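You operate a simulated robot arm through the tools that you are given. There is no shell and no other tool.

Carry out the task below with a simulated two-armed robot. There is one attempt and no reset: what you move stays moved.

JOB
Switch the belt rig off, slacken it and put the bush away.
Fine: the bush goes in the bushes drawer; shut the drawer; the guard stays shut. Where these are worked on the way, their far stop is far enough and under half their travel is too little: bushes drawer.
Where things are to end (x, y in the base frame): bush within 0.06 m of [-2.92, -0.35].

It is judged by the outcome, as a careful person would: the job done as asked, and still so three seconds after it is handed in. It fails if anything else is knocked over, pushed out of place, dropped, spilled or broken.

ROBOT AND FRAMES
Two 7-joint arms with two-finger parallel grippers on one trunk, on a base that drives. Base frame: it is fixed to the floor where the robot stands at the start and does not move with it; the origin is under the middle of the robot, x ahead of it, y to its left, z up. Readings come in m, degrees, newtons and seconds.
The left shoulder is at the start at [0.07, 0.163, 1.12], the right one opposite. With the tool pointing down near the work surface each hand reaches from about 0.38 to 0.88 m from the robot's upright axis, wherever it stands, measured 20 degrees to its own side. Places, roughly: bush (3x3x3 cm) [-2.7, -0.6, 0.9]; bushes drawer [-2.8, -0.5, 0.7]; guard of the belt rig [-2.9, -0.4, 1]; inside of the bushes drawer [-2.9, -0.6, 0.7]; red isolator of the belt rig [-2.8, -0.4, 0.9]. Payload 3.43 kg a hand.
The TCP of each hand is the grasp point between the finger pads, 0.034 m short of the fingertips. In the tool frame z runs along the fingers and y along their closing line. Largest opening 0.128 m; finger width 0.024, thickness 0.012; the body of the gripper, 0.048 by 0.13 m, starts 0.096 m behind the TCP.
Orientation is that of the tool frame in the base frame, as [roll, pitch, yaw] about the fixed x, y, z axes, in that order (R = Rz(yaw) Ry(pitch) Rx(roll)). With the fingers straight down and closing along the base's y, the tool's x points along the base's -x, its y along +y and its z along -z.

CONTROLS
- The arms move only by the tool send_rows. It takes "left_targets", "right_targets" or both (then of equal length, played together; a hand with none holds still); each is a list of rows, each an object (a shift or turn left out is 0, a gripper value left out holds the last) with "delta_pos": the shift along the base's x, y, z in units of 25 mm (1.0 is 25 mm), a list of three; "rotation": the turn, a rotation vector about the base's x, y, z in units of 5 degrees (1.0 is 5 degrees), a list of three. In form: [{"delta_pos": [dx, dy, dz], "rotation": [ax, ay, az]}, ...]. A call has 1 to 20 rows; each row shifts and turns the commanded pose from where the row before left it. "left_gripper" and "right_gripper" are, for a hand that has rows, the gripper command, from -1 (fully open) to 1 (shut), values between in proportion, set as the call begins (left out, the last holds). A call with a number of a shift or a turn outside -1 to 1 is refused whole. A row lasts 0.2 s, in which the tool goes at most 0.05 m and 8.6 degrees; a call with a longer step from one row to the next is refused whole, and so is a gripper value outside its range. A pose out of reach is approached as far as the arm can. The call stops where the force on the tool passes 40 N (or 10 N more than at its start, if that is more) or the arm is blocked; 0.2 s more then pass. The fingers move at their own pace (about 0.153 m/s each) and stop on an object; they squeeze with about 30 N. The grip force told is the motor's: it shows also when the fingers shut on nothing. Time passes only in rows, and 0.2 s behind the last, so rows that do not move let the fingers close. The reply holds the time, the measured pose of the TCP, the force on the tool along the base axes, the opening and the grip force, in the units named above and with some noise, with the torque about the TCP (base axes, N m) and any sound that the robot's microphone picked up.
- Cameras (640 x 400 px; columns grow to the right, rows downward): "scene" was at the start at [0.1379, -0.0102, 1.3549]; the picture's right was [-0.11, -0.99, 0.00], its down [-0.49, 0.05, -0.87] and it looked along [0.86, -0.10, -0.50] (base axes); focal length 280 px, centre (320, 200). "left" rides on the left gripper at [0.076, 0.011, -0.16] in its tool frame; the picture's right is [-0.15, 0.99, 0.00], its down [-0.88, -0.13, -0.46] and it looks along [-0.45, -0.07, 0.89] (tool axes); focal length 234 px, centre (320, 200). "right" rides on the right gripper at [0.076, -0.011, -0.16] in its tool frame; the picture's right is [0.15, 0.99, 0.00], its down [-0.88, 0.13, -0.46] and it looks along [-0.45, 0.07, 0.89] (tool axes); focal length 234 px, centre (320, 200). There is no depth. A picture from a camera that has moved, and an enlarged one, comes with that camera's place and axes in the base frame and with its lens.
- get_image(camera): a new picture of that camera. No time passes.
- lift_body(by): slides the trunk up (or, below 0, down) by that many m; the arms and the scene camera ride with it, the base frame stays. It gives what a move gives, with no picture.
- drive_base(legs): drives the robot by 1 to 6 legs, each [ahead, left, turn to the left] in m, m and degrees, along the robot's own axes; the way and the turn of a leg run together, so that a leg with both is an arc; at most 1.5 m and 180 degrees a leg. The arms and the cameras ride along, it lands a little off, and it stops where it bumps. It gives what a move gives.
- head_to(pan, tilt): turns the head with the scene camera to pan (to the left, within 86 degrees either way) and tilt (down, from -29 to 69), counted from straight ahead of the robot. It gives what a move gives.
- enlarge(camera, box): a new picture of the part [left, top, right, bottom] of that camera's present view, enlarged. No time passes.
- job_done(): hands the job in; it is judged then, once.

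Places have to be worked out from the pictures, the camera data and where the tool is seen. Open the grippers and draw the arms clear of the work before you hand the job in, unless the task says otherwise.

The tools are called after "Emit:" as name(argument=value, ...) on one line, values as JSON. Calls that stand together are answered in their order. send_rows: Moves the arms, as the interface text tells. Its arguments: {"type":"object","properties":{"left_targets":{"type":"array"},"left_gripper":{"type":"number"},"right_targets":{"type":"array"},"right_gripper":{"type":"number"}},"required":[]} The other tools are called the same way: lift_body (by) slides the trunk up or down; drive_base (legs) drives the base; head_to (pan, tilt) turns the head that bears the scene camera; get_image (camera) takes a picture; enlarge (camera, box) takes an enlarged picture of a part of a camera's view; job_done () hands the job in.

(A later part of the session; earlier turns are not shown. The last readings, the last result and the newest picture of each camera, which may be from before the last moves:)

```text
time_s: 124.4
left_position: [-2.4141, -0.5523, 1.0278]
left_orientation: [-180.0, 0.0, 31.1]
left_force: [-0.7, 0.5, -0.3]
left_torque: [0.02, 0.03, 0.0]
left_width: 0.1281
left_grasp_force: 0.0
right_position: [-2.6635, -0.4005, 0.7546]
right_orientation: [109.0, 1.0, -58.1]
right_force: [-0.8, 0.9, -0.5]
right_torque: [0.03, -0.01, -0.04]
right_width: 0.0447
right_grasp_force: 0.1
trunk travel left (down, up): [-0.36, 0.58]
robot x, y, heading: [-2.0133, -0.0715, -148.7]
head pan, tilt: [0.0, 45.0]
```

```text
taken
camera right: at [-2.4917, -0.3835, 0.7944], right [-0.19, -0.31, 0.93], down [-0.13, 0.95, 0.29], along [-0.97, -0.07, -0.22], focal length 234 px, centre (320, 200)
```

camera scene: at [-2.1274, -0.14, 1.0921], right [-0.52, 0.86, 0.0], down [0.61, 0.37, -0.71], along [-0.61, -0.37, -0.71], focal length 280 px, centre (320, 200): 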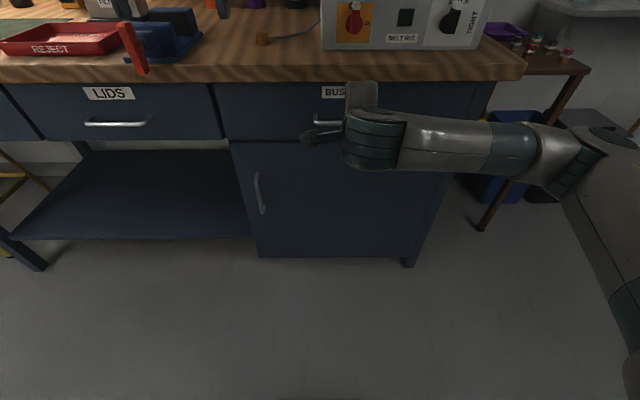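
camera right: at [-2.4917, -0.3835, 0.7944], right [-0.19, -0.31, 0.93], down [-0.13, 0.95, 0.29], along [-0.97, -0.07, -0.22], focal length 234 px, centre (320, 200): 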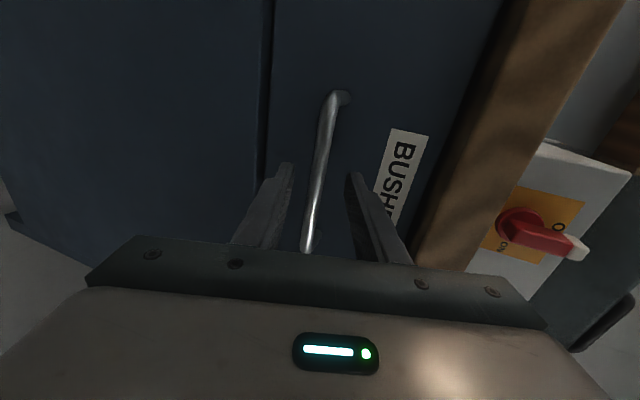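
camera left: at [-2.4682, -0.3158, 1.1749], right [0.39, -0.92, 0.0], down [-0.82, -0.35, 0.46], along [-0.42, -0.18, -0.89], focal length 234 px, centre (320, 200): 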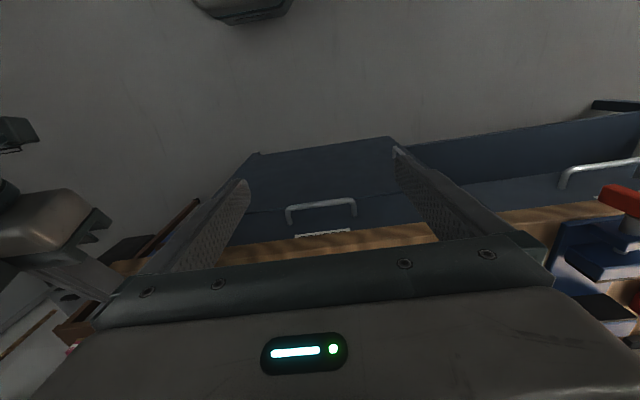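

The bar runs between the fingertips but triangulation puts it ~2 cm deeper. I go 1.8 cm further and then close on it.

Emit:
send_rows(right_targets=[{"delta_pos": [-0.307, -0.188, 0]}, {"delta_pos": [-0.307, -0.188, 0]}])

Emit:
get_image(camera="right")

Emit:
enlarge(camera="scene", box=[240, 60, 440, 190])

```text
time_s: 125.2
left_position: [-2.4139, -0.5491, 1.0309]
left_orientation: [-180.0, 0.2, 31.0]
left_force: [0.2, -0.2, 1.8]
left_torque: [-0.01, -0.03, 0.0]
left_width: 0.1279
left_grasp_force: 0.1
right_position: [-2.6736, -0.4064, 0.7564]
right_orientation: [109.1, 1.0, -57.8]
right_force: [22.4, 19.1, 2.6]
right_torque: [-0.45, 0.52, -0.32]
right_width: 0.041
right_grasp_force: 0.1
trunk travel left (down, up): [-0.36, 0.58]
robot x, y, heading: [-2.0114, -0.0687, -149.0]
head pan, tilt: [0.0, 45.0]
stopped in row 2 (right hand): the force on the tool passed its limit at 48 N (the readings are from after the stop); the commanded pose is now the measured one
```

```text
taken
camera right: at [-2.5028, -0.3889, 0.7974], right [-0.19, -0.31, 0.93], down [-0.14, 0.95, 0.29], along [-0.97, -0.07, -0.22], focal length 234 px, centre (320, 200)
```

right: 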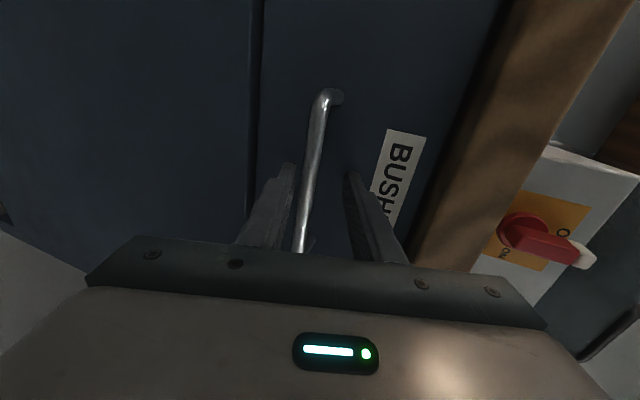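

```text
3.08 times, centred on (340, 125) of scene
camera zoom: at [-2.124, -0.1363, 1.0924], right [-0.51, 0.86, 0.0], down [0.6, 0.36, -0.71], along [-0.61, -0.37, -0.7], focal length 861 px, centre (258, 431)
```

zoom: 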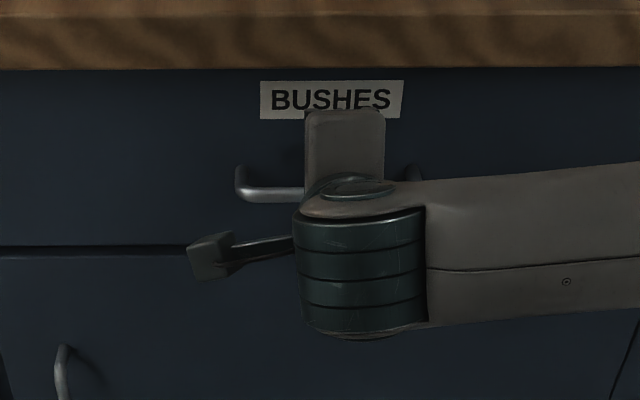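

The upper fingertip touched the drawer face (48 N momentary), so the bar is now within the fingers. I ease back 4 mm, drop 7 mm to centre on the bar, and close.

Emit:
send_rows(right_targets=[{"delta_pos": [0.16, 0.1, -0.28]}, {}])

Emit:
send_rows(right_targets=[{}, {}, {}], right_gripper=1)

Emit:
get_image(camera="right")

```text
time_s: 125.8
left_position: [-2.4152, -0.552, 1.0291]
left_orientation: [-179.9, 0.1, 31.1]
left_force: [0.5, -1.8, -0.2]
left_torque: [0.06, -0.01, -0.01]
left_width: 0.1279
left_grasp_force: 0.1
right_position: [-2.6733, -0.4074, 0.7454]
right_orientation: [109.3, 1.1, -57.8]
right_force: [13.0, 16.2, 5.8]
right_torque: [-0.42, 0.53, -0.43]
right_width: 0.0449
right_grasp_force: 0.0
trunk travel left (down, up): [-0.36, 0.58]
robot x, y, heading: [-2.0149, -0.0759, -148.8]
head pan, tilt: [0.0, 45.0]
```

```text
time_s: 126.6
left_position: [-2.4156, -0.5528, 1.0278]
left_orientation: [179.9, 0.0, 31.1]
left_force: [-0.6, -0.1, 0.8]
left_torque: [0.02, -0.01, -0.03]
left_width: 0.1283
left_grasp_force: 0.2
right_position: [-2.673, -0.4076, 0.7475]
right_orientation: [109.3, 1.1, -57.9]
right_force: [-0.9, -4.1, -3.2]
right_torque: [-0.85, -0.53, -0.58]
right_width: 0.0116
right_grasp_force: 44.7
trunk travel left (down, up): [-0.36, 0.58]
robot x, y, heading: [-2.0127, -0.0694, -148.9]
head pan, tilt: [0.0, 45.0]
```

```text
taken
camera right: at [-2.502, -0.3903, 0.7879], right [-0.19, -0.31, 0.93], down [-0.14, 0.95, 0.29], along [-0.97, -0.07, -0.22], focal length 234 px, centre (320, 200)
```

right: 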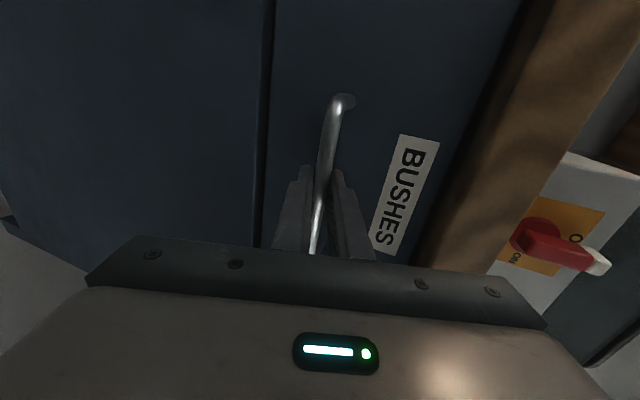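

The bar is gripped (11.6 mm, 45 N). I pull straight back 10 cm with the arm and watch the force.

Emit:
send_rows(right_targets=[{"delta_pos": [0.34, 0.208, 0]}, {"delta_pos": [0.51, 0.313, 0]}, {"delta_pos": [0.51, 0.313, 0]}, {"delta_pos": [0.51, 0.313, 0]}, {"delta_pos": [0.51, 0.313, 0]}, {"delta_pos": [0.51, 0.313, 0]}])

Emit:
get_image(camera="right")

Emit:
get_image(camera="scene")

```text
time_s: 128.0
left_position: [-2.4146, -0.5522, 1.0285]
left_orientation: [-179.9, 0.0, 31.0]
left_force: [0.3, 0.3, 0.5]
left_torque: [0.01, 0.0, 0.0]
left_width: 0.1279
left_grasp_force: 0.1
right_position: [-2.5991, -0.3611, 0.7465]
right_orientation: [109.5, 1.0, -57.9]
right_force: [2.6, -3.1, -7.9]
right_torque: [-1.04, -0.68, 0.17]
right_width: 0.0117
right_grasp_force: 45.0
trunk travel left (down, up): [-0.36, 0.58]
robot x, y, heading: [-2.0118, -0.0708, -149.0]
head pan, tilt: [0.0, 45.0]
```

```text
taken
camera right: at [-2.4285, -0.3449, 0.788], right [-0.19, -0.31, 0.93], down [-0.14, 0.95, 0.29], along [-0.97, -0.07, -0.22], focal length 234 px, centre (320, 200)
```

right: 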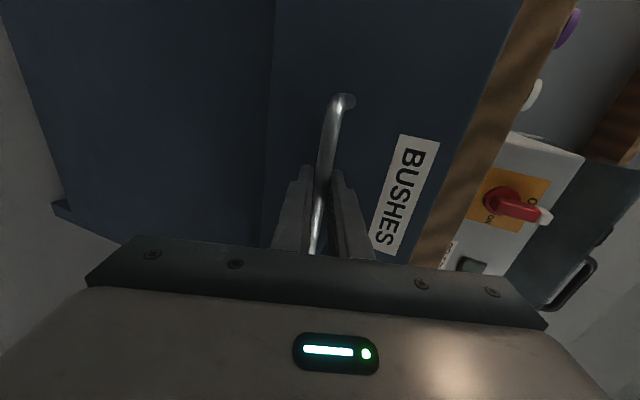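

```text
taken
camera scene: at [-2.1274, -0.1396, 1.0918], right [-0.52, 0.86, 0.0], down [0.61, 0.36, -0.71], along [-0.61, -0.36, -0.71], focal length 280 px, centre (320, 200)
```

scene: 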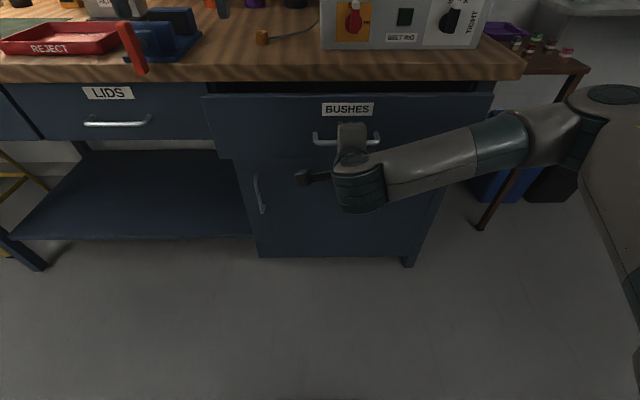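

The drawer follows smoothly (about 9 cm open). I continue by driving the base straight back while holding the handle.

Emit:
drive_base(legs=[[-0.12, 0, 0]])

Emit:
get_image(camera="scene")

```text
time_s: 129.2
left_position: [-2.3111, -0.4877, 1.028]
left_orientation: [179.9, 0.0, 30.9]
left_force: [0.9, 0.0, -0.1]
left_torque: [-0.01, 0.03, -0.01]
left_width: 0.128
left_grasp_force: 0.1
right_position: [-2.4956, -0.2979, 0.7462]
right_orientation: [109.3, 1.0, -58.1]
right_force: [0.6, -4.0, -13.2]
right_torque: [-1.09, -0.77, 0.47]
right_width: 0.0119
right_grasp_force: 44.7
trunk travel left (down, up): [-0.36, 0.58]
robot x, y, heading: [-1.911, -0.0075, -149.0]
head pan, tilt: [0.0, 45.0]
```

```text
taken
camera scene: at [-2.0225, -0.0763, 1.0918], right [-0.51, 0.86, 0.0], down [0.61, 0.36, -0.71], along [-0.61, -0.36, -0.71], focal length 280 px, centre (320, 200)
```

scene: 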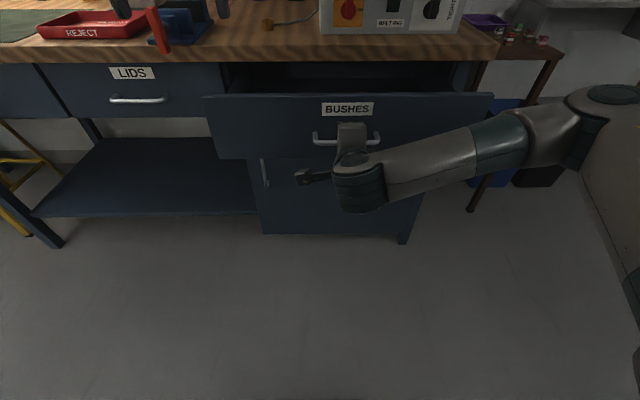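

About 21 cm open now with low force. I pull a further 8 cm.

Emit:
drive_base(legs=[[-0.08, 0, 0]])

Emit:
get_image(camera="scene")

```text
time_s: 130.3
left_position: [-2.2452, -0.4478, 1.0289]
left_orientation: [-179.9, -0.2, 30.9]
left_force: [0.6, -0.2, 0.5]
left_torque: [0.01, -0.01, 0.01]
left_width: 0.1281
left_grasp_force: 0.1
right_position: [-2.4284, -0.2557, 0.7471]
right_orientation: [109.4, 1.0, -58.2]
right_force: [-4.2, 3.3, -6.3]
right_torque: [-1.09, -0.7, 0.23]
right_width: 0.0117
right_grasp_force: 45.2
trunk travel left (down, up): [-0.36, 0.58]
robot x, y, heading: [-1.8418, 0.0327, -149.0]
head pan, tilt: [0.0, 45.0]
```

```text
taken
camera scene: at [-1.9556, -0.0353, 1.0919], right [-0.51, 0.86, 0.0], down [0.61, 0.36, -0.71], along [-0.61, -0.36, -0.71], focal length 280 px, centre (320, 200)
```

scene: 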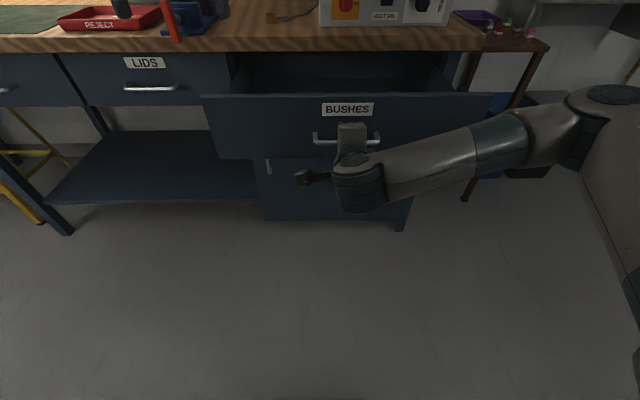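

About 29 cm open. I try a few centimetres more with the arm, which is force-limited, to see whether the stop is near.

Emit:
send_rows(right_targets=[{"delta_pos": [0.34, 0.208, 0]}, {"delta_pos": [0.34, 0.208, 0]}, {"delta_pos": [0.34, 0.208, 0]}, {"delta_pos": [0.34, 0.208, 0]}])

Emit:
head_to(pan=0, tilt=35)

Emit:
get_image(camera="scene")

```text
time_s: 131.3
left_position: [-2.2449, -0.4474, 1.0293]
left_orientation: [179.9, -0.1, 31.0]
left_force: [1.0, 0.4, 0.1]
left_torque: [-0.02, 0.01, -0.01]
left_width: 0.1278
left_grasp_force: 0.0
right_position: [-2.3945, -0.2348, 0.7461]
right_orientation: [109.5, 1.0, -58.1]
right_force: [0.3, -1.3, -8.4]
right_torque: [-0.56, -0.46, -1.2]
right_width: 0.012
right_grasp_force: 44.7
trunk travel left (down, up): [-0.36, 0.58]
robot x, y, heading: [-1.8404, 0.033, -149.3]
head pan, tilt: [0.0, 45.0]
```

```text
time_s: 132.0
left_position: [-2.246, -0.4479, 1.0284]
left_orientation: [-179.9, -0.1, 30.9]
left_force: [0.7, 0.1, 0.0]
left_torque: [0.02, -0.02, 0.0]
left_width: 0.128
left_grasp_force: 0.0
right_position: [-2.3947, -0.2344, 0.7475]
right_orientation: [109.5, 1.1, -58.2]
right_force: [3.0, 0.0, -11.0]
right_torque: [-0.58, -0.49, -1.03]
right_width: 0.0118
right_grasp_force: 44.8
trunk travel left (down, up): [-0.36, 0.58]
robot x, y, heading: [-1.8403, 0.0325, -149.2]
head pan, tilt: [0.0, 35.0]
```

```text
taken
camera scene: at [-1.9617, -0.0396, 1.1065], right [-0.51, 0.86, 0.0], down [0.49, 0.29, -0.82], along [-0.7, -0.42, -0.57], focal length 280 px, centre (320, 200)
```

scene: 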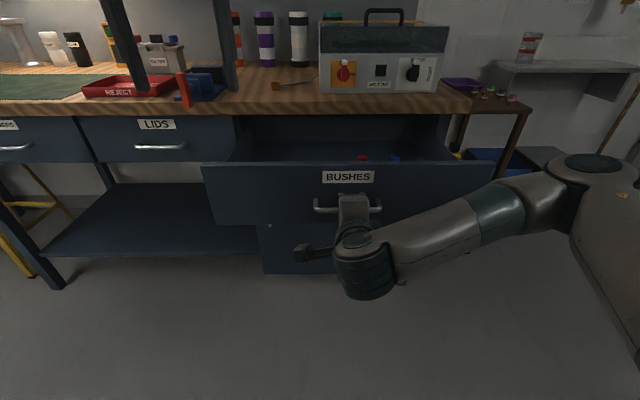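

The drawer is about 33 cm open with no stop yet; items are visible inside. I release the handle and back away 6 cm to look in.

Emit:
send_rows(right_targets=[{}, {}], right_gripper=0.3)

Emit:
drive_base(legs=[[-0.06, 0, 0]])

Emit:
get_image(camera="right")

Emit:
get_image(camera="scene")

```text
time_s: 132.6
left_position: [-2.2456, -0.4473, 1.0288]
left_orientation: [-180.0, 0.0, 30.9]
left_force: [0.3, 0.9, -0.1]
left_torque: [0.0, -0.02, 0.03]
left_width: 0.1277
left_grasp_force: 0.0
right_position: [-2.3947, -0.2357, 0.7488]
right_orientation: [109.2, 1.1, -58.2]
right_force: [1.4, 0.5, 0.9]
right_torque: [0.01, 0.04, -0.01]
right_width: 0.0449
right_grasp_force: 0.2
trunk travel left (down, up): [-0.36, 0.58]
robot x, y, heading: [-1.8393, 0.0354, -149.1]
head pan, tilt: [0.0, 35.0]
```

```text
time_s: 133.6
left_position: [-2.1922, -0.4158, 1.0301]
left_orientation: [180.0, 0.1, 30.9]
left_force: [-0.3, -0.3, -0.3]
left_torque: [-0.03, 0.04, 0.03]
left_width: 0.1281
left_grasp_force: 0.0
right_position: [-2.3432, -0.2036, 0.7496]
right_orientation: [109.3, 1.0, -58.3]
right_force: [0.8, -0.2, -0.4]
right_torque: [0.02, -0.01, -0.01]
right_width: 0.0447
right_grasp_force: 0.1
trunk travel left (down, up): [-0.36, 0.58]
robot x, y, heading: [-1.7892, 0.063, -149.2]
head pan, tilt: [0.0, 35.0]
```

```text
taken
camera right: at [-2.1714, -0.1879, 0.7899], right [-0.19, -0.31, 0.93], down [-0.13, 0.95, 0.29], along [-0.97, -0.07, -0.22], focal length 234 px, centre (320, 200)
```

right: 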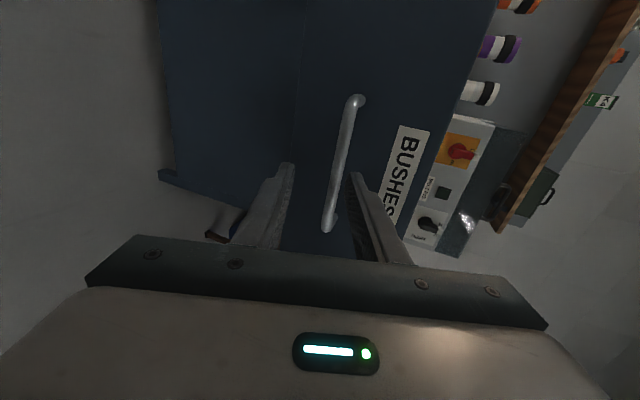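

```text
taken
camera scene: at [-1.9087, -0.0081, 1.107], right [-0.51, 0.86, 0.0], down [0.49, 0.29, -0.82], along [-0.7, -0.42, -0.57], focal length 280 px, centre (320, 200)
```

scene: 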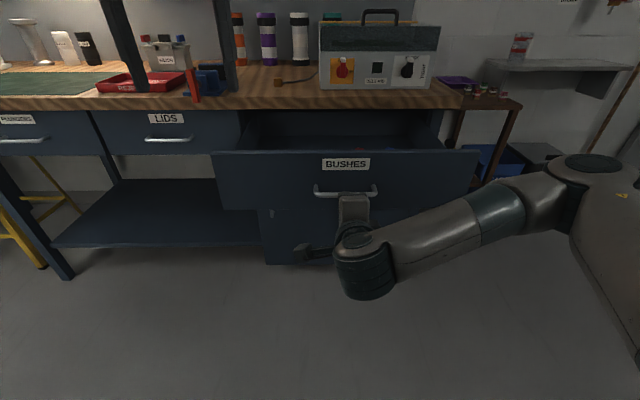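

Released and clear of the handle. I raise the trunk to look down into the drawer.

Emit:
lift_body(by=0.5)

Emit:
head_to(pan=0, tilt=45)

Emit:
get_image(camera="scene")

Emit:
enlarge(camera="scene", box=[200, 100, 460, 260])

```text
refused: 0.5 is not a number from -0.4 to 0.4
```

```text
time_s: 134.3
left_position: [-2.1934, -0.4167, 1.0283]
left_orientation: [179.9, 0.0, 30.9]
left_force: [-1.0, 0.3, 0.1]
left_torque: [0.04, 0.03, 0.03]
left_width: 0.1278
left_grasp_force: 0.1
right_position: [-2.3434, -0.2052, 0.7477]
right_orientation: [109.4, 1.1, -58.3]
right_force: [-0.6, 0.3, -0.3]
right_torque: [-0.01, -0.03, -0.01]
right_width: 0.0447
right_grasp_force: 0.0
trunk travel left (down, up): [-0.36, 0.58]
robot x, y, heading: [-1.7879, 0.0593, -149.4]
head pan, tilt: [0.0, 45.0]
```

```text
taken
camera scene: at [-1.9042, -0.0054, 1.092], right [-0.51, 0.86, 0.0], down [0.61, 0.36, -0.71], along [-0.61, -0.36, -0.71], focal length 280 px, centre (320, 200)
```

scene: 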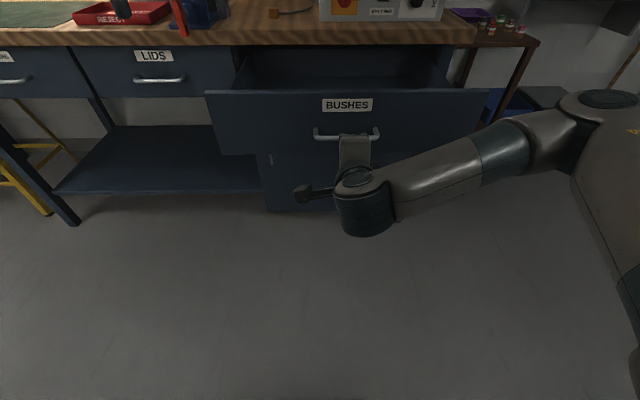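

```text
2.46 times, centred on (330, 180) of scene
camera zoom: at [-1.9042, -0.0054, 1.092], right [-0.51, 0.86, 0.0], down [0.61, 0.36, -0.71], along [-0.61, -0.36, -0.71], focal length 688 px, centre (295, 249)
```

zoom: 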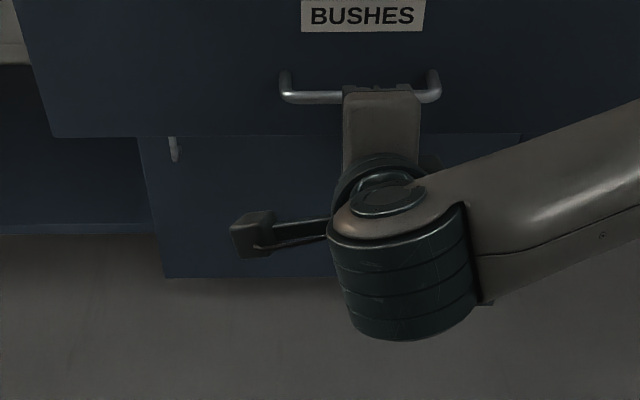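

Lift steps are limited to 0.4 m, so I raise by 0.4 and look again.

Emit:
lift_body(by=0.4)

Emit:
get_image(camera="scene")

Emit:
enlarge(camera="scene", box=[200, 60, 460, 220])

```text
time_s: 138.1
left_position: [-2.193, -0.4168, 1.4298]
left_orientation: [-180.0, 0.1, 31.0]
left_force: [0.3, -0.2, 0.4]
left_torque: [0.01, -0.06, -0.01]
left_width: 0.1277
left_grasp_force: 0.1
right_position: [-2.344, -0.2046, 1.1482]
right_orientation: [109.4, 1.1, -58.2]
right_force: [-0.2, 0.3, -0.2]
right_torque: [0.0, 0.02, 0.0]
right_width: 0.0448
right_grasp_force: 0.1
trunk travel left (down, up): [-0.76, 0.18]
robot x, y, heading: [-1.7876, 0.0644, -148.9]
head pan, tilt: [0.0, 45.0]
```

```text
taken
camera scene: at [-1.9042, -0.0055, 1.4919], right [-0.51, 0.86, 0.0], down [0.61, 0.36, -0.71], along [-0.61, -0.36, -0.71], focal length 280 px, centre (320, 200)
```

scene: 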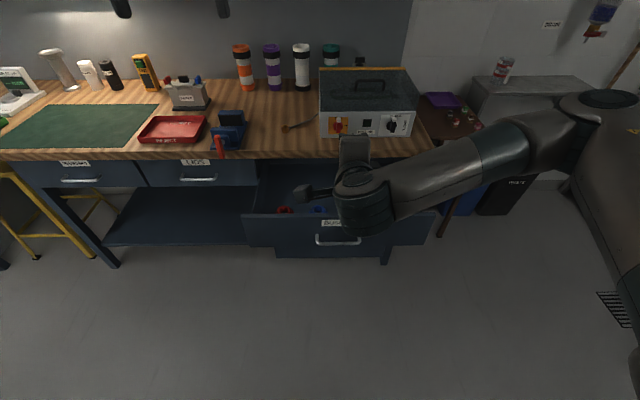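

```text
2.46 times, centred on (330, 140) of scene
camera zoom: at [-1.9042, -0.0055, 1.4919], right [-0.51, 0.86, 0.0], down [0.61, 0.36, -0.71], along [-0.61, -0.36, -0.71], focal length 688 px, centre (295, 348)
```

zoom: 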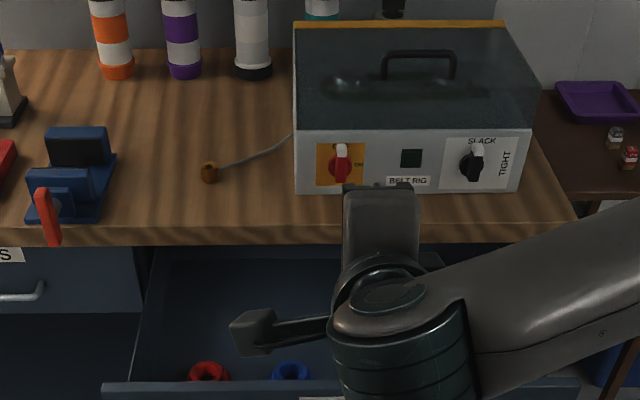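

Other rings (red, blue) lie near the drawer's front; my right arm hides part. I return the right tool to pointing down and out of the way: first roll back 90°.

Emit:
send_rows(right_targets=[{"rotation": [0.8, 0.49, 0.32]}, {"rotation": [0.8, 0.49, 0.32]}, {"rotation": [0.8, 0.49, 0.32]}, {"rotation": [0.8, 0.49, 0.32]}, {"rotation": [0.8, 0.49, 0.32]}, {"rotation": [0.8, 0.49, 0.32]}, {"rotation": [0.8, 0.49, 0.32]}, {"rotation": [0.8, 0.49, 0.32]}, {"rotation": [0.8, 0.49, 0.32]}, {"rotation": [0.8, 0.49, 0.32]}, {"rotation": [0.8, 0.49, 0.32]}, {"rotation": [0.8, 0.49, 0.32]}, {"rotation": [0.8, 0.49, 0.32]}, {"rotation": [0.8, 0.49, 0.32]}, {"rotation": [0.8, 0.49, 0.32]}, {"rotation": [0.8, 0.49, 0.32]}, {"rotation": [0.8, 0.49, 0.32]}, {"rotation": [0.8, 0.49, 0.32]}], right_gripper=-1)

Emit:
send_rows(right_targets=[{"rotation": [0.52, -0.85, 0]}, {"rotation": [0.52, -0.85, 0]}, {"rotation": [0.52, -0.85, 0]}, {"rotation": [0.52, -0.85, 0]}, {"rotation": [0.52, -0.85, 0]}, {"rotation": [0.52, -0.85, 0]}, {"rotation": [0.52, -0.85, 0]}, {"rotation": [0.52, -0.85, 0]}, {"rotation": [0.52, -0.85, 0]}, {"rotation": [0.52, -0.85, 0]}, {"rotation": [0.52, -0.85, 0]}, {"rotation": [0.52, -0.85, 0]}, {"rotation": [0.52, -0.85, 0]}, {"rotation": [0.52, -0.85, 0]}])

Emit:
get_image(camera="scene")

```text
time_s: 141.9
left_position: [-2.1933, -0.4178, 1.429]
left_orientation: [179.9, 0.0, 30.8]
left_force: [-0.3, -0.1, 0.0]
left_torque: [-0.03, -0.01, -0.02]
left_width: 0.128
left_grasp_force: 0.1
right_position: [-2.3437, -0.2042, 1.1484]
right_orientation: [-178.2, 71.3, 32.7]
right_force: [0.7, 0.6, -0.2]
right_torque: [-0.02, 0.0, 0.0]
right_width: 0.128
right_grasp_force: 0.2
trunk travel left (down, up): [-0.76, 0.18]
robot x, y, heading: [-1.7861, 0.0614, -149.1]
head pan, tilt: [0.0, 45.0]
```

```text
time_s: 144.9
left_position: [-2.1943, -0.4174, 1.4288]
left_orientation: [180.0, 0.1, 30.8]
left_force: [0.5, 0.3, -0.1]
left_torque: [0.05, 0.0, -0.01]
left_width: 0.1278
left_grasp_force: 0.1
right_position: [-2.345, -0.2047, 1.1486]
right_orientation: [-179.5, 1.3, 31.9]
right_force: [0.1, -0.9, 0.5]
right_torque: [-0.03, -0.02, 0.0]
right_width: 0.1283
right_grasp_force: 0.1
trunk travel left (down, up): [-0.76, 0.18]
robot x, y, heading: [-1.79, 0.0615, -149.3]
head pan, tilt: [0.0, 45.0]
```

```text
taken
camera scene: at [-1.9046, -0.0059, 1.4919], right [-0.51, 0.86, 0.0], down [0.61, 0.36, -0.71], along [-0.61, -0.36, -0.71], focal length 280 px, centre (320, 200)
```

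scene: 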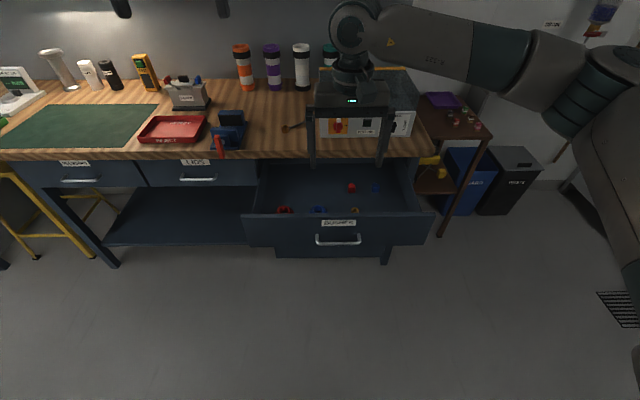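

The drawer interior is visible now with sorted rings and bushes. I enlarge it.

Emit:
enlarge(camera="scene", box=[240, 150, 440, 270])

Emit:
get_image(camera="right")

```text
3.20 times, centred on (340, 210) of scene
camera zoom: at [-1.9046, -0.0059, 1.4919], right [-0.51, 0.86, 0.0], down [0.61, 0.36, -0.71], along [-0.61, -0.36, -0.71], focal length 895 px, centre (256, 168)
```

zoom: 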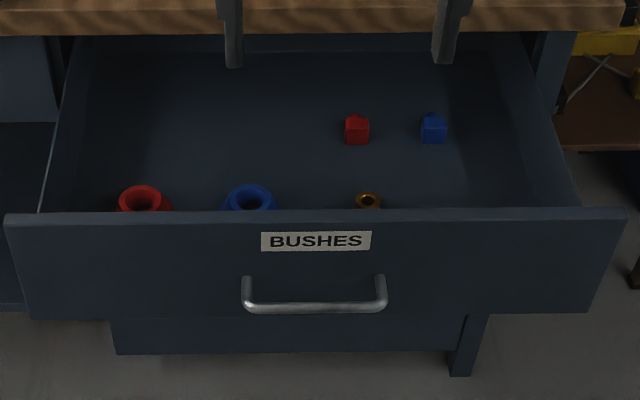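

```text
taken
camera right: at [-2.2825, -0.155, 1.3054], right [0.65, -0.76, -0.01], down [-0.67, -0.57, 0.47], along [-0.37, -0.3, -0.88], focal length 234 px, centre (320, 200)
```

right: 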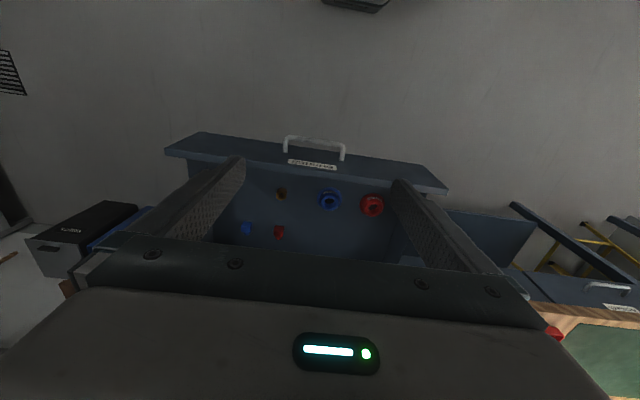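

The front row holds red, blue and brass rings, and the free spot right of the brass one matches the given target (lateral ~1.22). Now for the bush: I drive forward in two careful steps so that the left hand can reach it, keeping clear of the open drawer.

Emit:
drive_base(legs=[[0.2, 0, 0.5]])

Emit:
drive_base(legs=[[0.1, 0, 0]])

Emit:
get_image(camera="scene")

Emit:
get_image(camera="left")

```text
time_s: 146.5
left_position: [-2.3543, -0.5221, 1.4306]
left_orientation: [-180.0, 0.2, 31.5]
left_force: [-0.1, 1.0, -0.2]
left_torque: [0.02, 0.0, -0.02]
left_width: 0.1279
left_grasp_force: 0.2
right_position: [-2.5083, -0.3122, 1.1497]
right_orientation: [-179.4, 1.5, 32.5]
right_force: [0.5, 0.2, 0.2]
right_torque: [-0.05, 0.06, 0.02]
right_width: 0.128
right_grasp_force: 0.0
trunk travel left (down, up): [-0.76, 0.18]
robot x, y, heading: [-1.9589, -0.0397, -148.5]
head pan, tilt: [0.0, 45.0]
```

```text
time_s: 147.6
left_position: [-2.4375, -0.5755, 1.431]
left_orientation: [179.9, 0.2, 31.6]
left_force: [0.2, 0.0, 0.9]
left_torque: [0.01, 0.0, 0.02]
left_width: 0.128
left_grasp_force: 0.0
right_position: [-2.5927, -0.3661, 1.1499]
right_orientation: [-179.6, 1.6, 32.5]
right_force: [0.2, 0.3, 0.1]
right_torque: [-0.01, 0.04, 0.0]
right_width: 0.1281
right_grasp_force: 0.1
trunk travel left (down, up): [-0.76, 0.18]
robot x, y, heading: [-2.0423, -0.0937, -148.2]
head pan, tilt: [0.0, 45.0]
```

```text
taken
camera scene: at [-2.1552, -0.1603, 1.4924], right [-0.52, 0.85, 0.0], down [0.6, 0.37, -0.71], along [-0.6, -0.37, -0.71], focal length 280 px, centre (320, 200)
```

scene: 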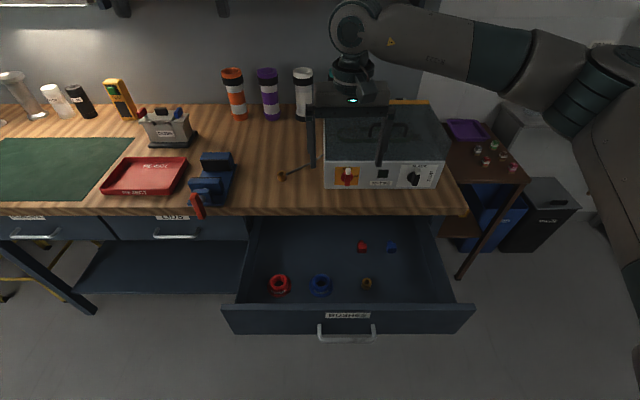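

```text
taken
camera left: at [-2.3679, -0.5443, 1.5909], right [0.39, -0.92, 0.0], down [-0.82, -0.35, 0.46], along [-0.42, -0.18, -0.89], focal length 234 px, centre (320, 200)
```

left: 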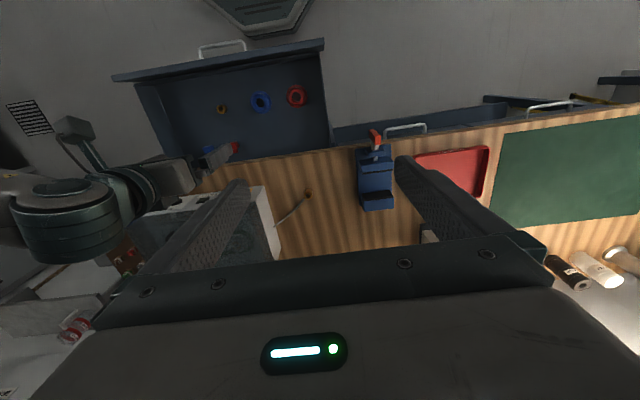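

Everything is clear. I enlarge the bush in both cameras to fix its position and understand the cord.

Emit:
enlarge(camera="scene", box=[250, 140, 370, 220])

Emit:
enlarge(camera="left", box=[250, 150, 370, 250])

```text
5.00 times, centred on (310, 180) of scene
camera zoom: at [-2.1552, -0.1603, 1.4924], right [-0.52, 0.85, 0.0], down [0.6, 0.37, -0.71], along [-0.6, -0.37, -0.71], focal length 1398 px, centre (370, 300)
```

zoom: 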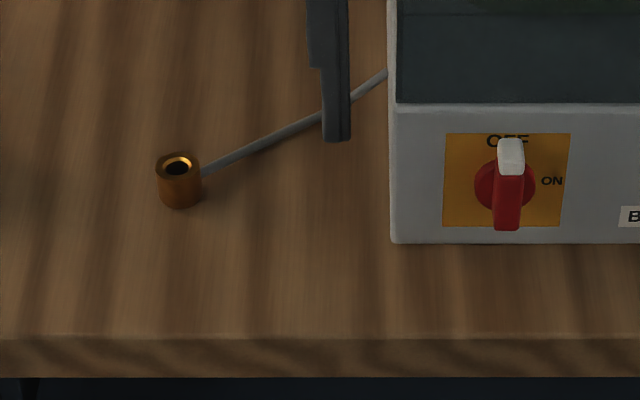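

```text
4.00 times, centred on (310, 200) of left
camera zoom: at [-2.3679, -0.5443, 1.5909], right [0.39, -0.92, 0.0], down [-0.82, -0.35, 0.46], along [-0.42, -0.18, -0.89], focal length 937 px, centre (360, 200)
```

zoom: 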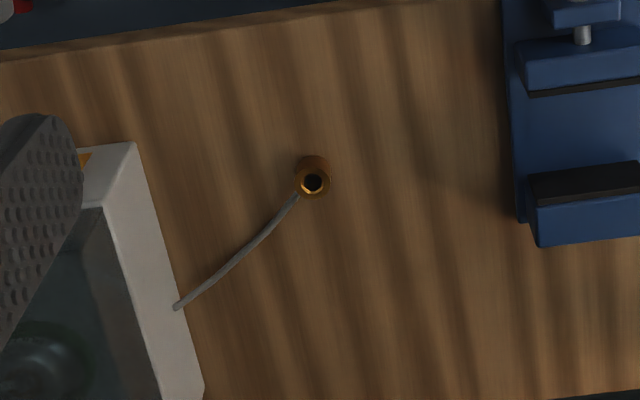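

Both views agree: bush upright at about [-2.689,-0.638], top z≈0.905, with a cord leaving toward the rig's side. I bring the left hand above it, turning the gripper ~51° clockwise so the fingers close square to the cord.

Emit:
send_rows(left_targets=[{"delta_pos": [-0.913, -0.224, 0], "rotation": [0, 0, -0.936]}, {"delta_pos": [-0.913, -0.224, 0], "rotation": [0, 0, -0.936]}, {"delta_pos": [-0.913, -0.224, 0], "rotation": [0, 0, -0.936]}, {"delta_pos": [-0.913, -0.224, 0], "rotation": [0, 0, -0.936]}, {"delta_pos": [-0.913, -0.224, 0], "rotation": [0, 0, -0.936]}, {"delta_pos": [-0.913, -0.224, 0], "rotation": [0, 0, -0.936]}, {"delta_pos": [-0.913, -0.224, 0], "rotation": [0, 0, -0.936]}, {"delta_pos": [-0.913, -0.224, 0], "rotation": [0, 0, -0.936]}, {"delta_pos": [-0.913, -0.224, 0], "rotation": [0, 0, -0.936]}, {"delta_pos": [-0.913, -0.224, 0], "rotation": [0, 0, -0.936]}, {"delta_pos": [-0.913, -0.224, 0], "rotation": [0, 0, -0.936]}], left_gripper=-0.1)

Emit:
get_image(camera="left")

Emit:
get_image(camera="scene")

```text
time_s: 150.0
left_position: [-2.5503, -0.5053, 1.3407]
left_orientation: [179.9, 0.2, -19.6]
left_force: [-0.6, 0.4, -0.4]
left_torque: [-0.02, -0.01, -0.01]
left_width: 0.0702
left_grasp_force: 0.0
left hand out of reach, approached as far as the arm can: row 6, 7, 8, 9, 10, 11
right_position: [-2.5951, -0.3661, 1.149]
right_orientation: [-179.5, 1.4, 32.6]
right_force: [-0.7, -0.3, 0.1]
right_torque: [0.02, -0.01, 0.02]
right_width: 0.1281
right_grasp_force: 0.0
trunk travel left (down, up): [-0.76, 0.18]
robot x, y, heading: [-2.046, -0.0919, -148.4]
head pan, tilt: [0.0, 45.0]
```

```text
taken
camera left: at [-2.4832, -0.5402, 1.5], right [-0.47, -0.88, 0.0], down [-0.78, 0.42, 0.46], along [-0.41, 0.22, -0.89], focal length 234 px, centre (320, 200)
```

left: 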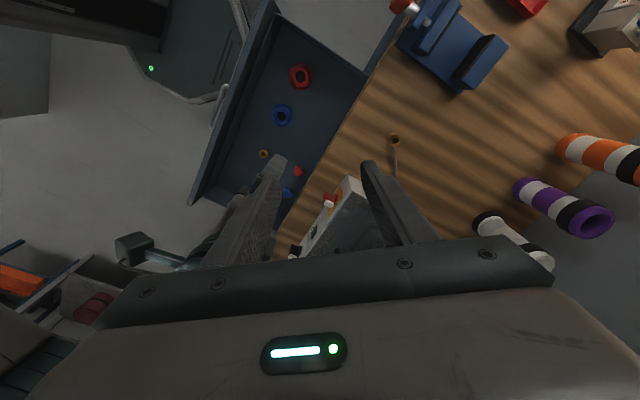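

```text
taken
camera scene: at [-2.1581, -0.1616, 1.492], right [-0.52, 0.85, 0.0], down [0.6, 0.37, -0.71], along [-0.6, -0.37, -0.71], focal length 280 px, centre (320, 200)
```

scene: 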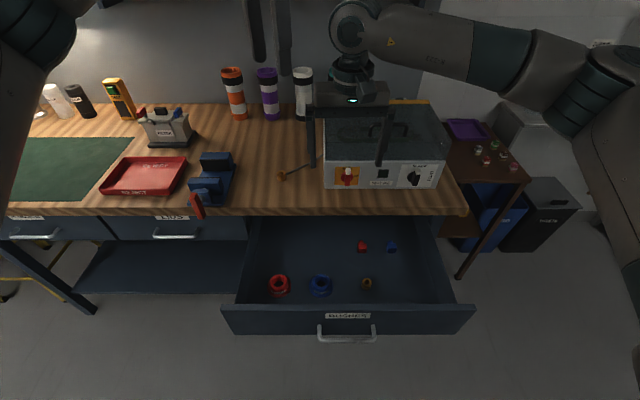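

At this height the left arm falls short. I first shift the right hand aside to the right, then lower the trunk 0.15 m to bring the left arm into range.

Emit:
send_rows(right_targets=[{"delta_pos": [0.035, 0.9, 0]}, {"delta_pos": [0.035, 0.9, 0]}, {"delta_pos": [0.035, 0.9, 0]}, {"delta_pos": [0.035, 0.9, 0]}, {"delta_pos": [0.035, 0.9, 0]}, {"delta_pos": [0.035, 0.9, 0]}, {"delta_pos": [0.035, 0.9, 0]}, {"delta_pos": [0.035, 0.9, 0]}])

Emit:
lift_body(by=-0.14)

Emit:
send_rows(left_targets=[{"delta_pos": [-0.8, -0.75, -0.1]}, {"delta_pos": [-0.8, -0.75, -0.1]}, {"delta_pos": [-0.8, -0.75, -0.1]}, {"delta_pos": [-0.8, -0.75, -0.1]}, {"delta_pos": [-0.8, -0.75, -0.1]}, {"delta_pos": [-0.8, -0.75, -0.1]}, {"delta_pos": [-0.7, -0.75, -0.1]}])

Emit:
get_image(camera="left")

Emit:
get_image(camera="scene")

```text
time_s: 151.8
left_position: [-2.5495, -0.5041, 1.3397]
left_orientation: [179.8, 0.2, -19.5]
left_force: [0.2, 0.7, 0.1]
left_torque: [0.01, -0.01, 0.02]
left_width: 0.0704
left_grasp_force: 0.1
right_position: [-2.588, -0.1851, 1.1497]
right_orientation: [-179.6, 1.5, 32.6]
right_force: [0.1, 0.0, -0.4]
right_torque: [-0.02, -0.02, 0.01]
right_width: 0.1277
right_grasp_force: 0.1
trunk travel left (down, up): [-0.76, 0.18]
robot x, y, heading: [-2.0439, -0.0908, -148.5]
head pan, tilt: [0.0, 45.0]
```

```text
time_s: 153.5
left_position: [-2.5509, -0.5056, 1.2023]
left_orientation: [180.0, 0.3, -19.6]
left_force: [-0.4, -0.3, 0.3]
left_torque: [-0.01, -0.02, -0.01]
left_width: 0.0705
left_grasp_force: 0.0
right_position: [-2.5889, -0.1866, 1.0101]
right_orientation: [-179.4, 1.5, 32.6]
right_force: [1.2, 0.8, 0.3]
right_torque: [0.01, 0.01, 0.01]
right_width: 0.128
right_grasp_force: 0.1
trunk travel left (down, up): [-0.62, 0.32]
robot x, y, heading: [-2.0422, -0.0909, -148.3]
head pan, tilt: [0.0, 45.0]
```

```text
time_s: 155.1
left_position: [-2.5539, -0.5102, 1.1855]
left_orientation: [179.8, 0.3, -19.4]
left_force: [0.5, 0.0, -0.5]
left_torque: [0.01, 0.03, 0.01]
left_width: 0.0705
left_grasp_force: 0.0
left hand out of reach, approached as far as the arm can: row 1, 2, 3, 4, 5, 6, 7
right_position: [-2.5888, -0.1868, 1.0081]
right_orientation: [-179.6, 1.4, 32.6]
right_force: [0.2, 0.0, -0.1]
right_torque: [0.0, 0.01, 0.03]
right_width: 0.1276
right_grasp_force: 0.1
trunk travel left (down, up): [-0.62, 0.32]
robot x, y, heading: [-2.0451, -0.0925, -148.2]
head pan, tilt: [0.0, 45.0]
```

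```text
taken
camera left: at [-2.4858, -0.5461, 1.3454], right [-0.47, -0.88, 0.0], down [-0.78, 0.42, 0.46], along [-0.41, 0.21, -0.89], focal length 234 px, centre (320, 200)
```

left: 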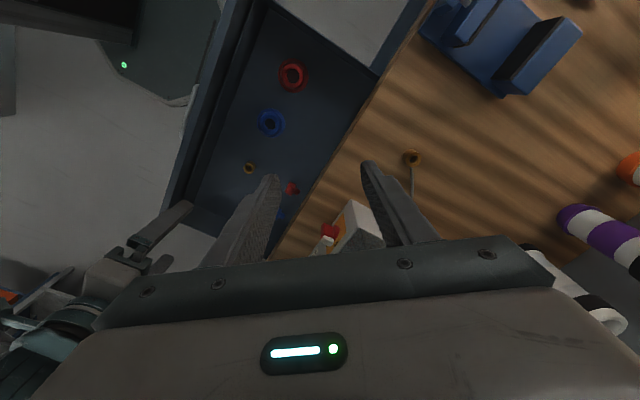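

```text
taken
camera scene: at [-2.1577, -0.162, 1.3519], right [-0.52, 0.85, 0.0], down [0.6, 0.37, -0.71], along [-0.6, -0.37, -0.71], focal length 280 px, centre (320, 200)
```

scene: 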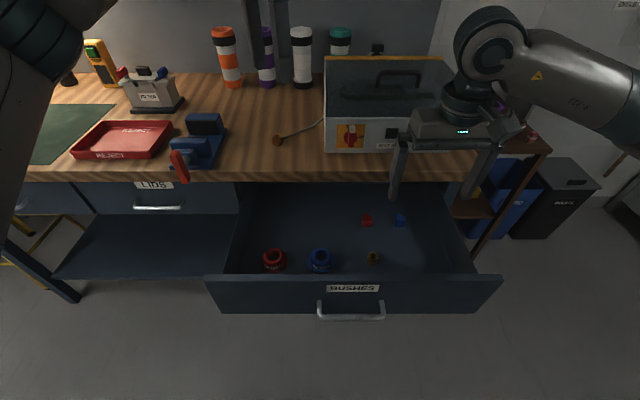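

The yaw turn seems to run into a joint limit. A turn of only ~20° is enough to keep the fingers off the cord, so I turn back 31° and then retry moving toward the bush.

Emit:
send_rows(left_targets=[{"rotation": [0, 0, 0.9]}, {"rotation": [0, 0, 0.9]}, {"rotation": [0, 0, 0.9]}, {"rotation": [0, 0, 0.9]}, {"rotation": [0, 0, 0.9]}, {"rotation": [0, 0, 0.9]}, {"rotation": [0, 0, 0.8]}])

Emit:
send_rows(left_targets=[{"delta_pos": [-0.7, -0.75, -0.2]}, {"delta_pos": [-0.7, -0.75, -0.2]}, {"delta_pos": [-0.7, -0.75, -0.2]}, {"delta_pos": [-0.7, -0.75, -0.2]}, {"delta_pos": [-0.7, -0.75, -0.2]}])

Emit:
get_image(camera="left")

```text
time_s: 156.7
left_position: [-2.5539, -0.515, 1.1829]
left_orientation: [180.0, 0.2, 11.5]
left_force: [0.1, 0.5, 0.3]
left_torque: [0.0, 0.01, -0.01]
left_width: 0.0703
left_grasp_force: 0.0
right_position: [-2.5885, -0.1865, 1.0082]
right_orientation: [-179.5, 1.6, 32.6]
right_force: [0.3, -0.3, 0.5]
right_torque: [-0.04, 0.0, 0.02]
right_width: 0.1282
right_grasp_force: 0.0
trunk travel left (down, up): [-0.62, 0.32]
robot x, y, heading: [-2.0402, -0.0971, -148.5]
head pan, tilt: [0.0, 45.0]
```

```text
time_s: 157.9
left_position: [-2.6329, -0.5964, 1.1621]
left_orientation: [179.9, 0.2, 11.4]
left_force: [0.3, 0.0, -0.8]
left_torque: [0.0, 0.03, -0.02]
left_width: 0.0706
left_grasp_force: 0.0
left hand out of reach, approached as far as the arm can: row 5
right_position: [-2.5882, -0.1867, 1.0089]
right_orientation: [-179.6, 1.5, 32.6]
right_force: [0.1, -0.6, -0.6]
right_torque: [-0.03, -0.02, 0.0]
right_width: 0.1278
right_grasp_force: 0.2
trunk travel left (down, up): [-0.62, 0.32]
robot x, y, heading: [-2.0431, -0.0943, -148.0]
head pan, tilt: [0.0, 45.0]
```

```text
taken
camera left: at [-2.5564, -0.5916, 1.3218], right [0.05, -1.0, 0.0], down [-0.89, -0.04, 0.46], along [-0.46, -0.03, -0.89], focal length 234 px, centre (320, 200)
```

left: 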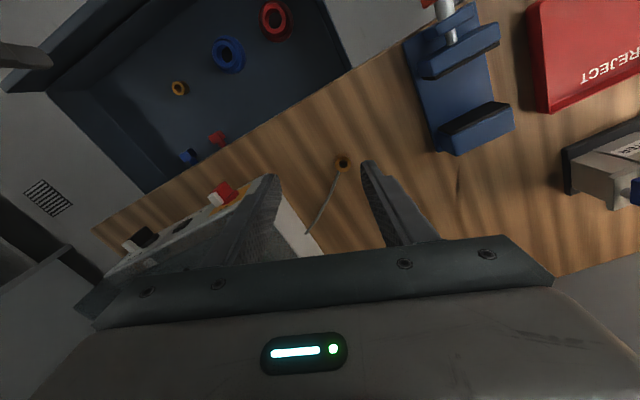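

Good progress. The remaining offset is about [-0.056,-0.041]; going lower increases reach, so I descend while moving over the bush, to z≈1.0.

Emit:
send_rows(left_targets=[{"delta_pos": [0, 0, -0.9]}, {"delta_pos": [-0.37, -0.273, -0.9]}, {"delta_pos": [-0.37, -0.273, -0.9]}, {"delta_pos": [-0.37, -0.273, -0.9]}, {"delta_pos": [-0.37, -0.273, -0.9]}, {"delta_pos": [-0.37, -0.273, -0.9]}, {"delta_pos": [-0.37, -0.273, -0.9]}])

Emit:
get_image(camera="left")

Emit:
get_image(camera="scene")

```text
time_s: 159.5
left_position: [-2.6482, -0.6375, 1.0474]
left_orientation: [-179.9, 0.3, 11.3]
left_force: [0.9, -1.1, 0.5]
left_torque: [-0.01, 0.01, 0.01]
left_width: 0.0704
left_grasp_force: 0.1
left hand out of reach, approached as far as the arm can: row 4, 5, 6, 7
right_position: [-2.588, -0.186, 1.0085]
right_orientation: [-179.5, 1.3, 32.6]
right_force: [-0.1, 0.1, -0.2]
right_torque: [0.09, 0.02, -0.03]
right_width: 0.1279
right_grasp_force: 0.0
trunk travel left (down, up): [-0.62, 0.32]
robot x, y, heading: [-2.0404, -0.0932, -148.6]
head pan, tilt: [0.0, 45.0]
```

```text
taken
camera left: at [-2.5716, -0.6317, 1.207], right [0.05, -1.0, 0.0], down [-0.89, -0.05, 0.46], along [-0.46, -0.02, -0.89], focal length 234 px, centre (320, 200)
```

left: 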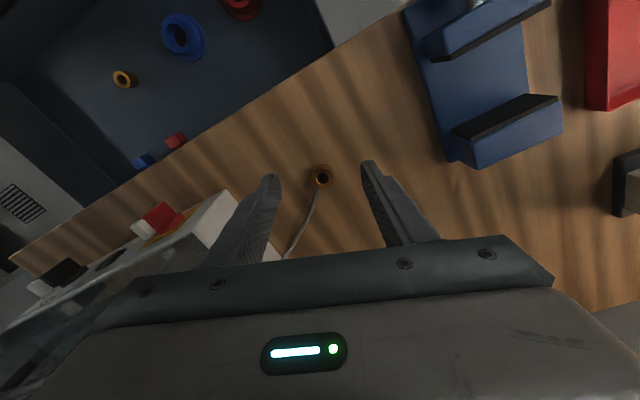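

```text
taken
camera scene: at [-2.1578, -0.163, 1.3519], right [-0.52, 0.85, 0.0], down [0.6, 0.37, -0.71], along [-0.6, -0.37, -0.71], focal length 280 px, centre (320, 200)
```

scene: 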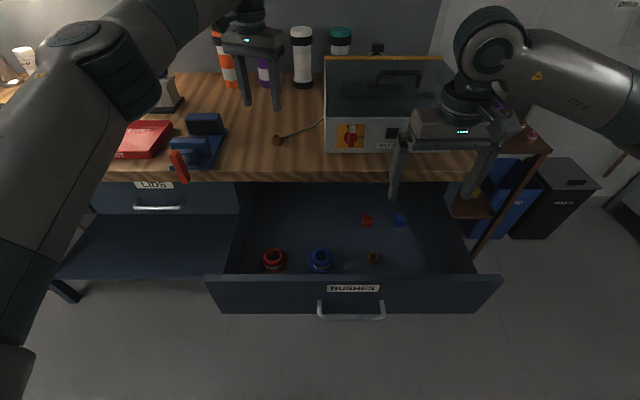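

The hand is ~4 cm short of the bush at its reach limit. I drive the base forward 5 cm (hands are well above everything).

Emit:
drive_base(legs=[[0.05, 0, 0]])

Emit:
send_rows(left_targets=[{"delta_pos": [0, 0.5, -0.4]}, {"delta_pos": [0, 0.45, -0.4]}])

Emit:
get_image(camera="left")

Emit:
get_image(camera="scene")

```text
time_s: 160.4
left_position: [-2.6896, -0.6602, 1.0476]
left_orientation: [179.9, 0.5, 11.5]
left_force: [-0.5, -0.7, 0.2]
left_torque: [0.0, 0.01, 0.02]
left_width: 0.0702
left_grasp_force: 0.0
right_position: [-2.6313, -0.2118, 1.0096]
right_orientation: [-179.5, 1.5, 32.6]
right_force: [0.0, -0.4, 0.4]
right_torque: [0.02, -0.01, 0.01]
right_width: 0.1278
right_grasp_force: 0.0
trunk travel left (down, up): [-0.62, 0.32]
robot x, y, heading: [-2.0832, -0.1146, -148.4]
head pan, tilt: [0.0, 45.0]
```

```text
time_s: 161.0
left_position: [-2.6917, -0.6392, 1.0281]
left_orientation: [180.0, 0.3, 11.5]
left_force: [-0.1, -0.5, -0.3]
left_torque: [0.01, -0.04, -0.01]
left_width: 0.0703
left_grasp_force: 0.0
right_position: [-2.6308, -0.2122, 1.0067]
right_orientation: [-179.5, 1.4, 32.6]
right_force: [-0.5, -0.1, 0.2]
right_torque: [0.02, -0.02, 0.0]
right_width: 0.128
right_grasp_force: 0.0
trunk travel left (down, up): [-0.62, 0.32]
robot x, y, heading: [-2.0857, -0.1191, -148.2]
head pan, tilt: [0.0, 45.0]
```

```text
taken
camera left: at [-2.6143, -0.6334, 1.1877], right [0.05, -1.0, 0.0], down [-0.89, -0.05, 0.46], along [-0.46, -0.03, -0.89], focal length 234 px, centre (320, 200)
```

left: 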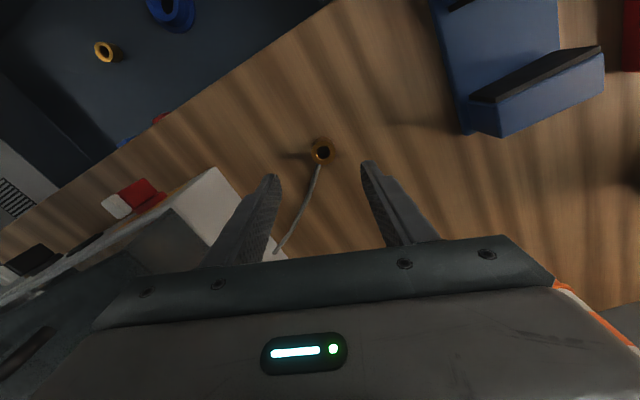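

```text
taken
camera scene: at [-2.2005, -0.1881, 1.3518], right [-0.53, 0.85, 0.0], down [0.6, 0.37, -0.71], along [-0.6, -0.37, -0.71], focal length 280 px, centre (320, 200)
```

scene: 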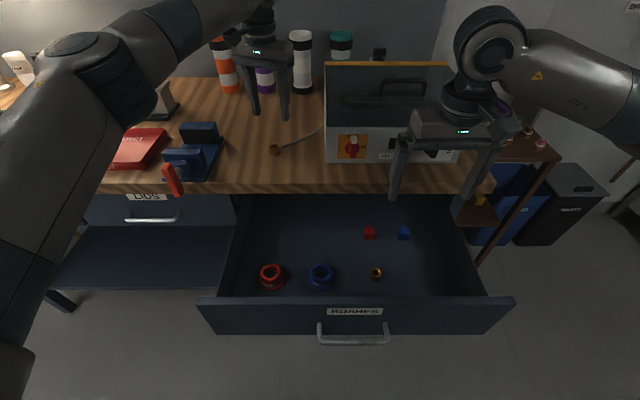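

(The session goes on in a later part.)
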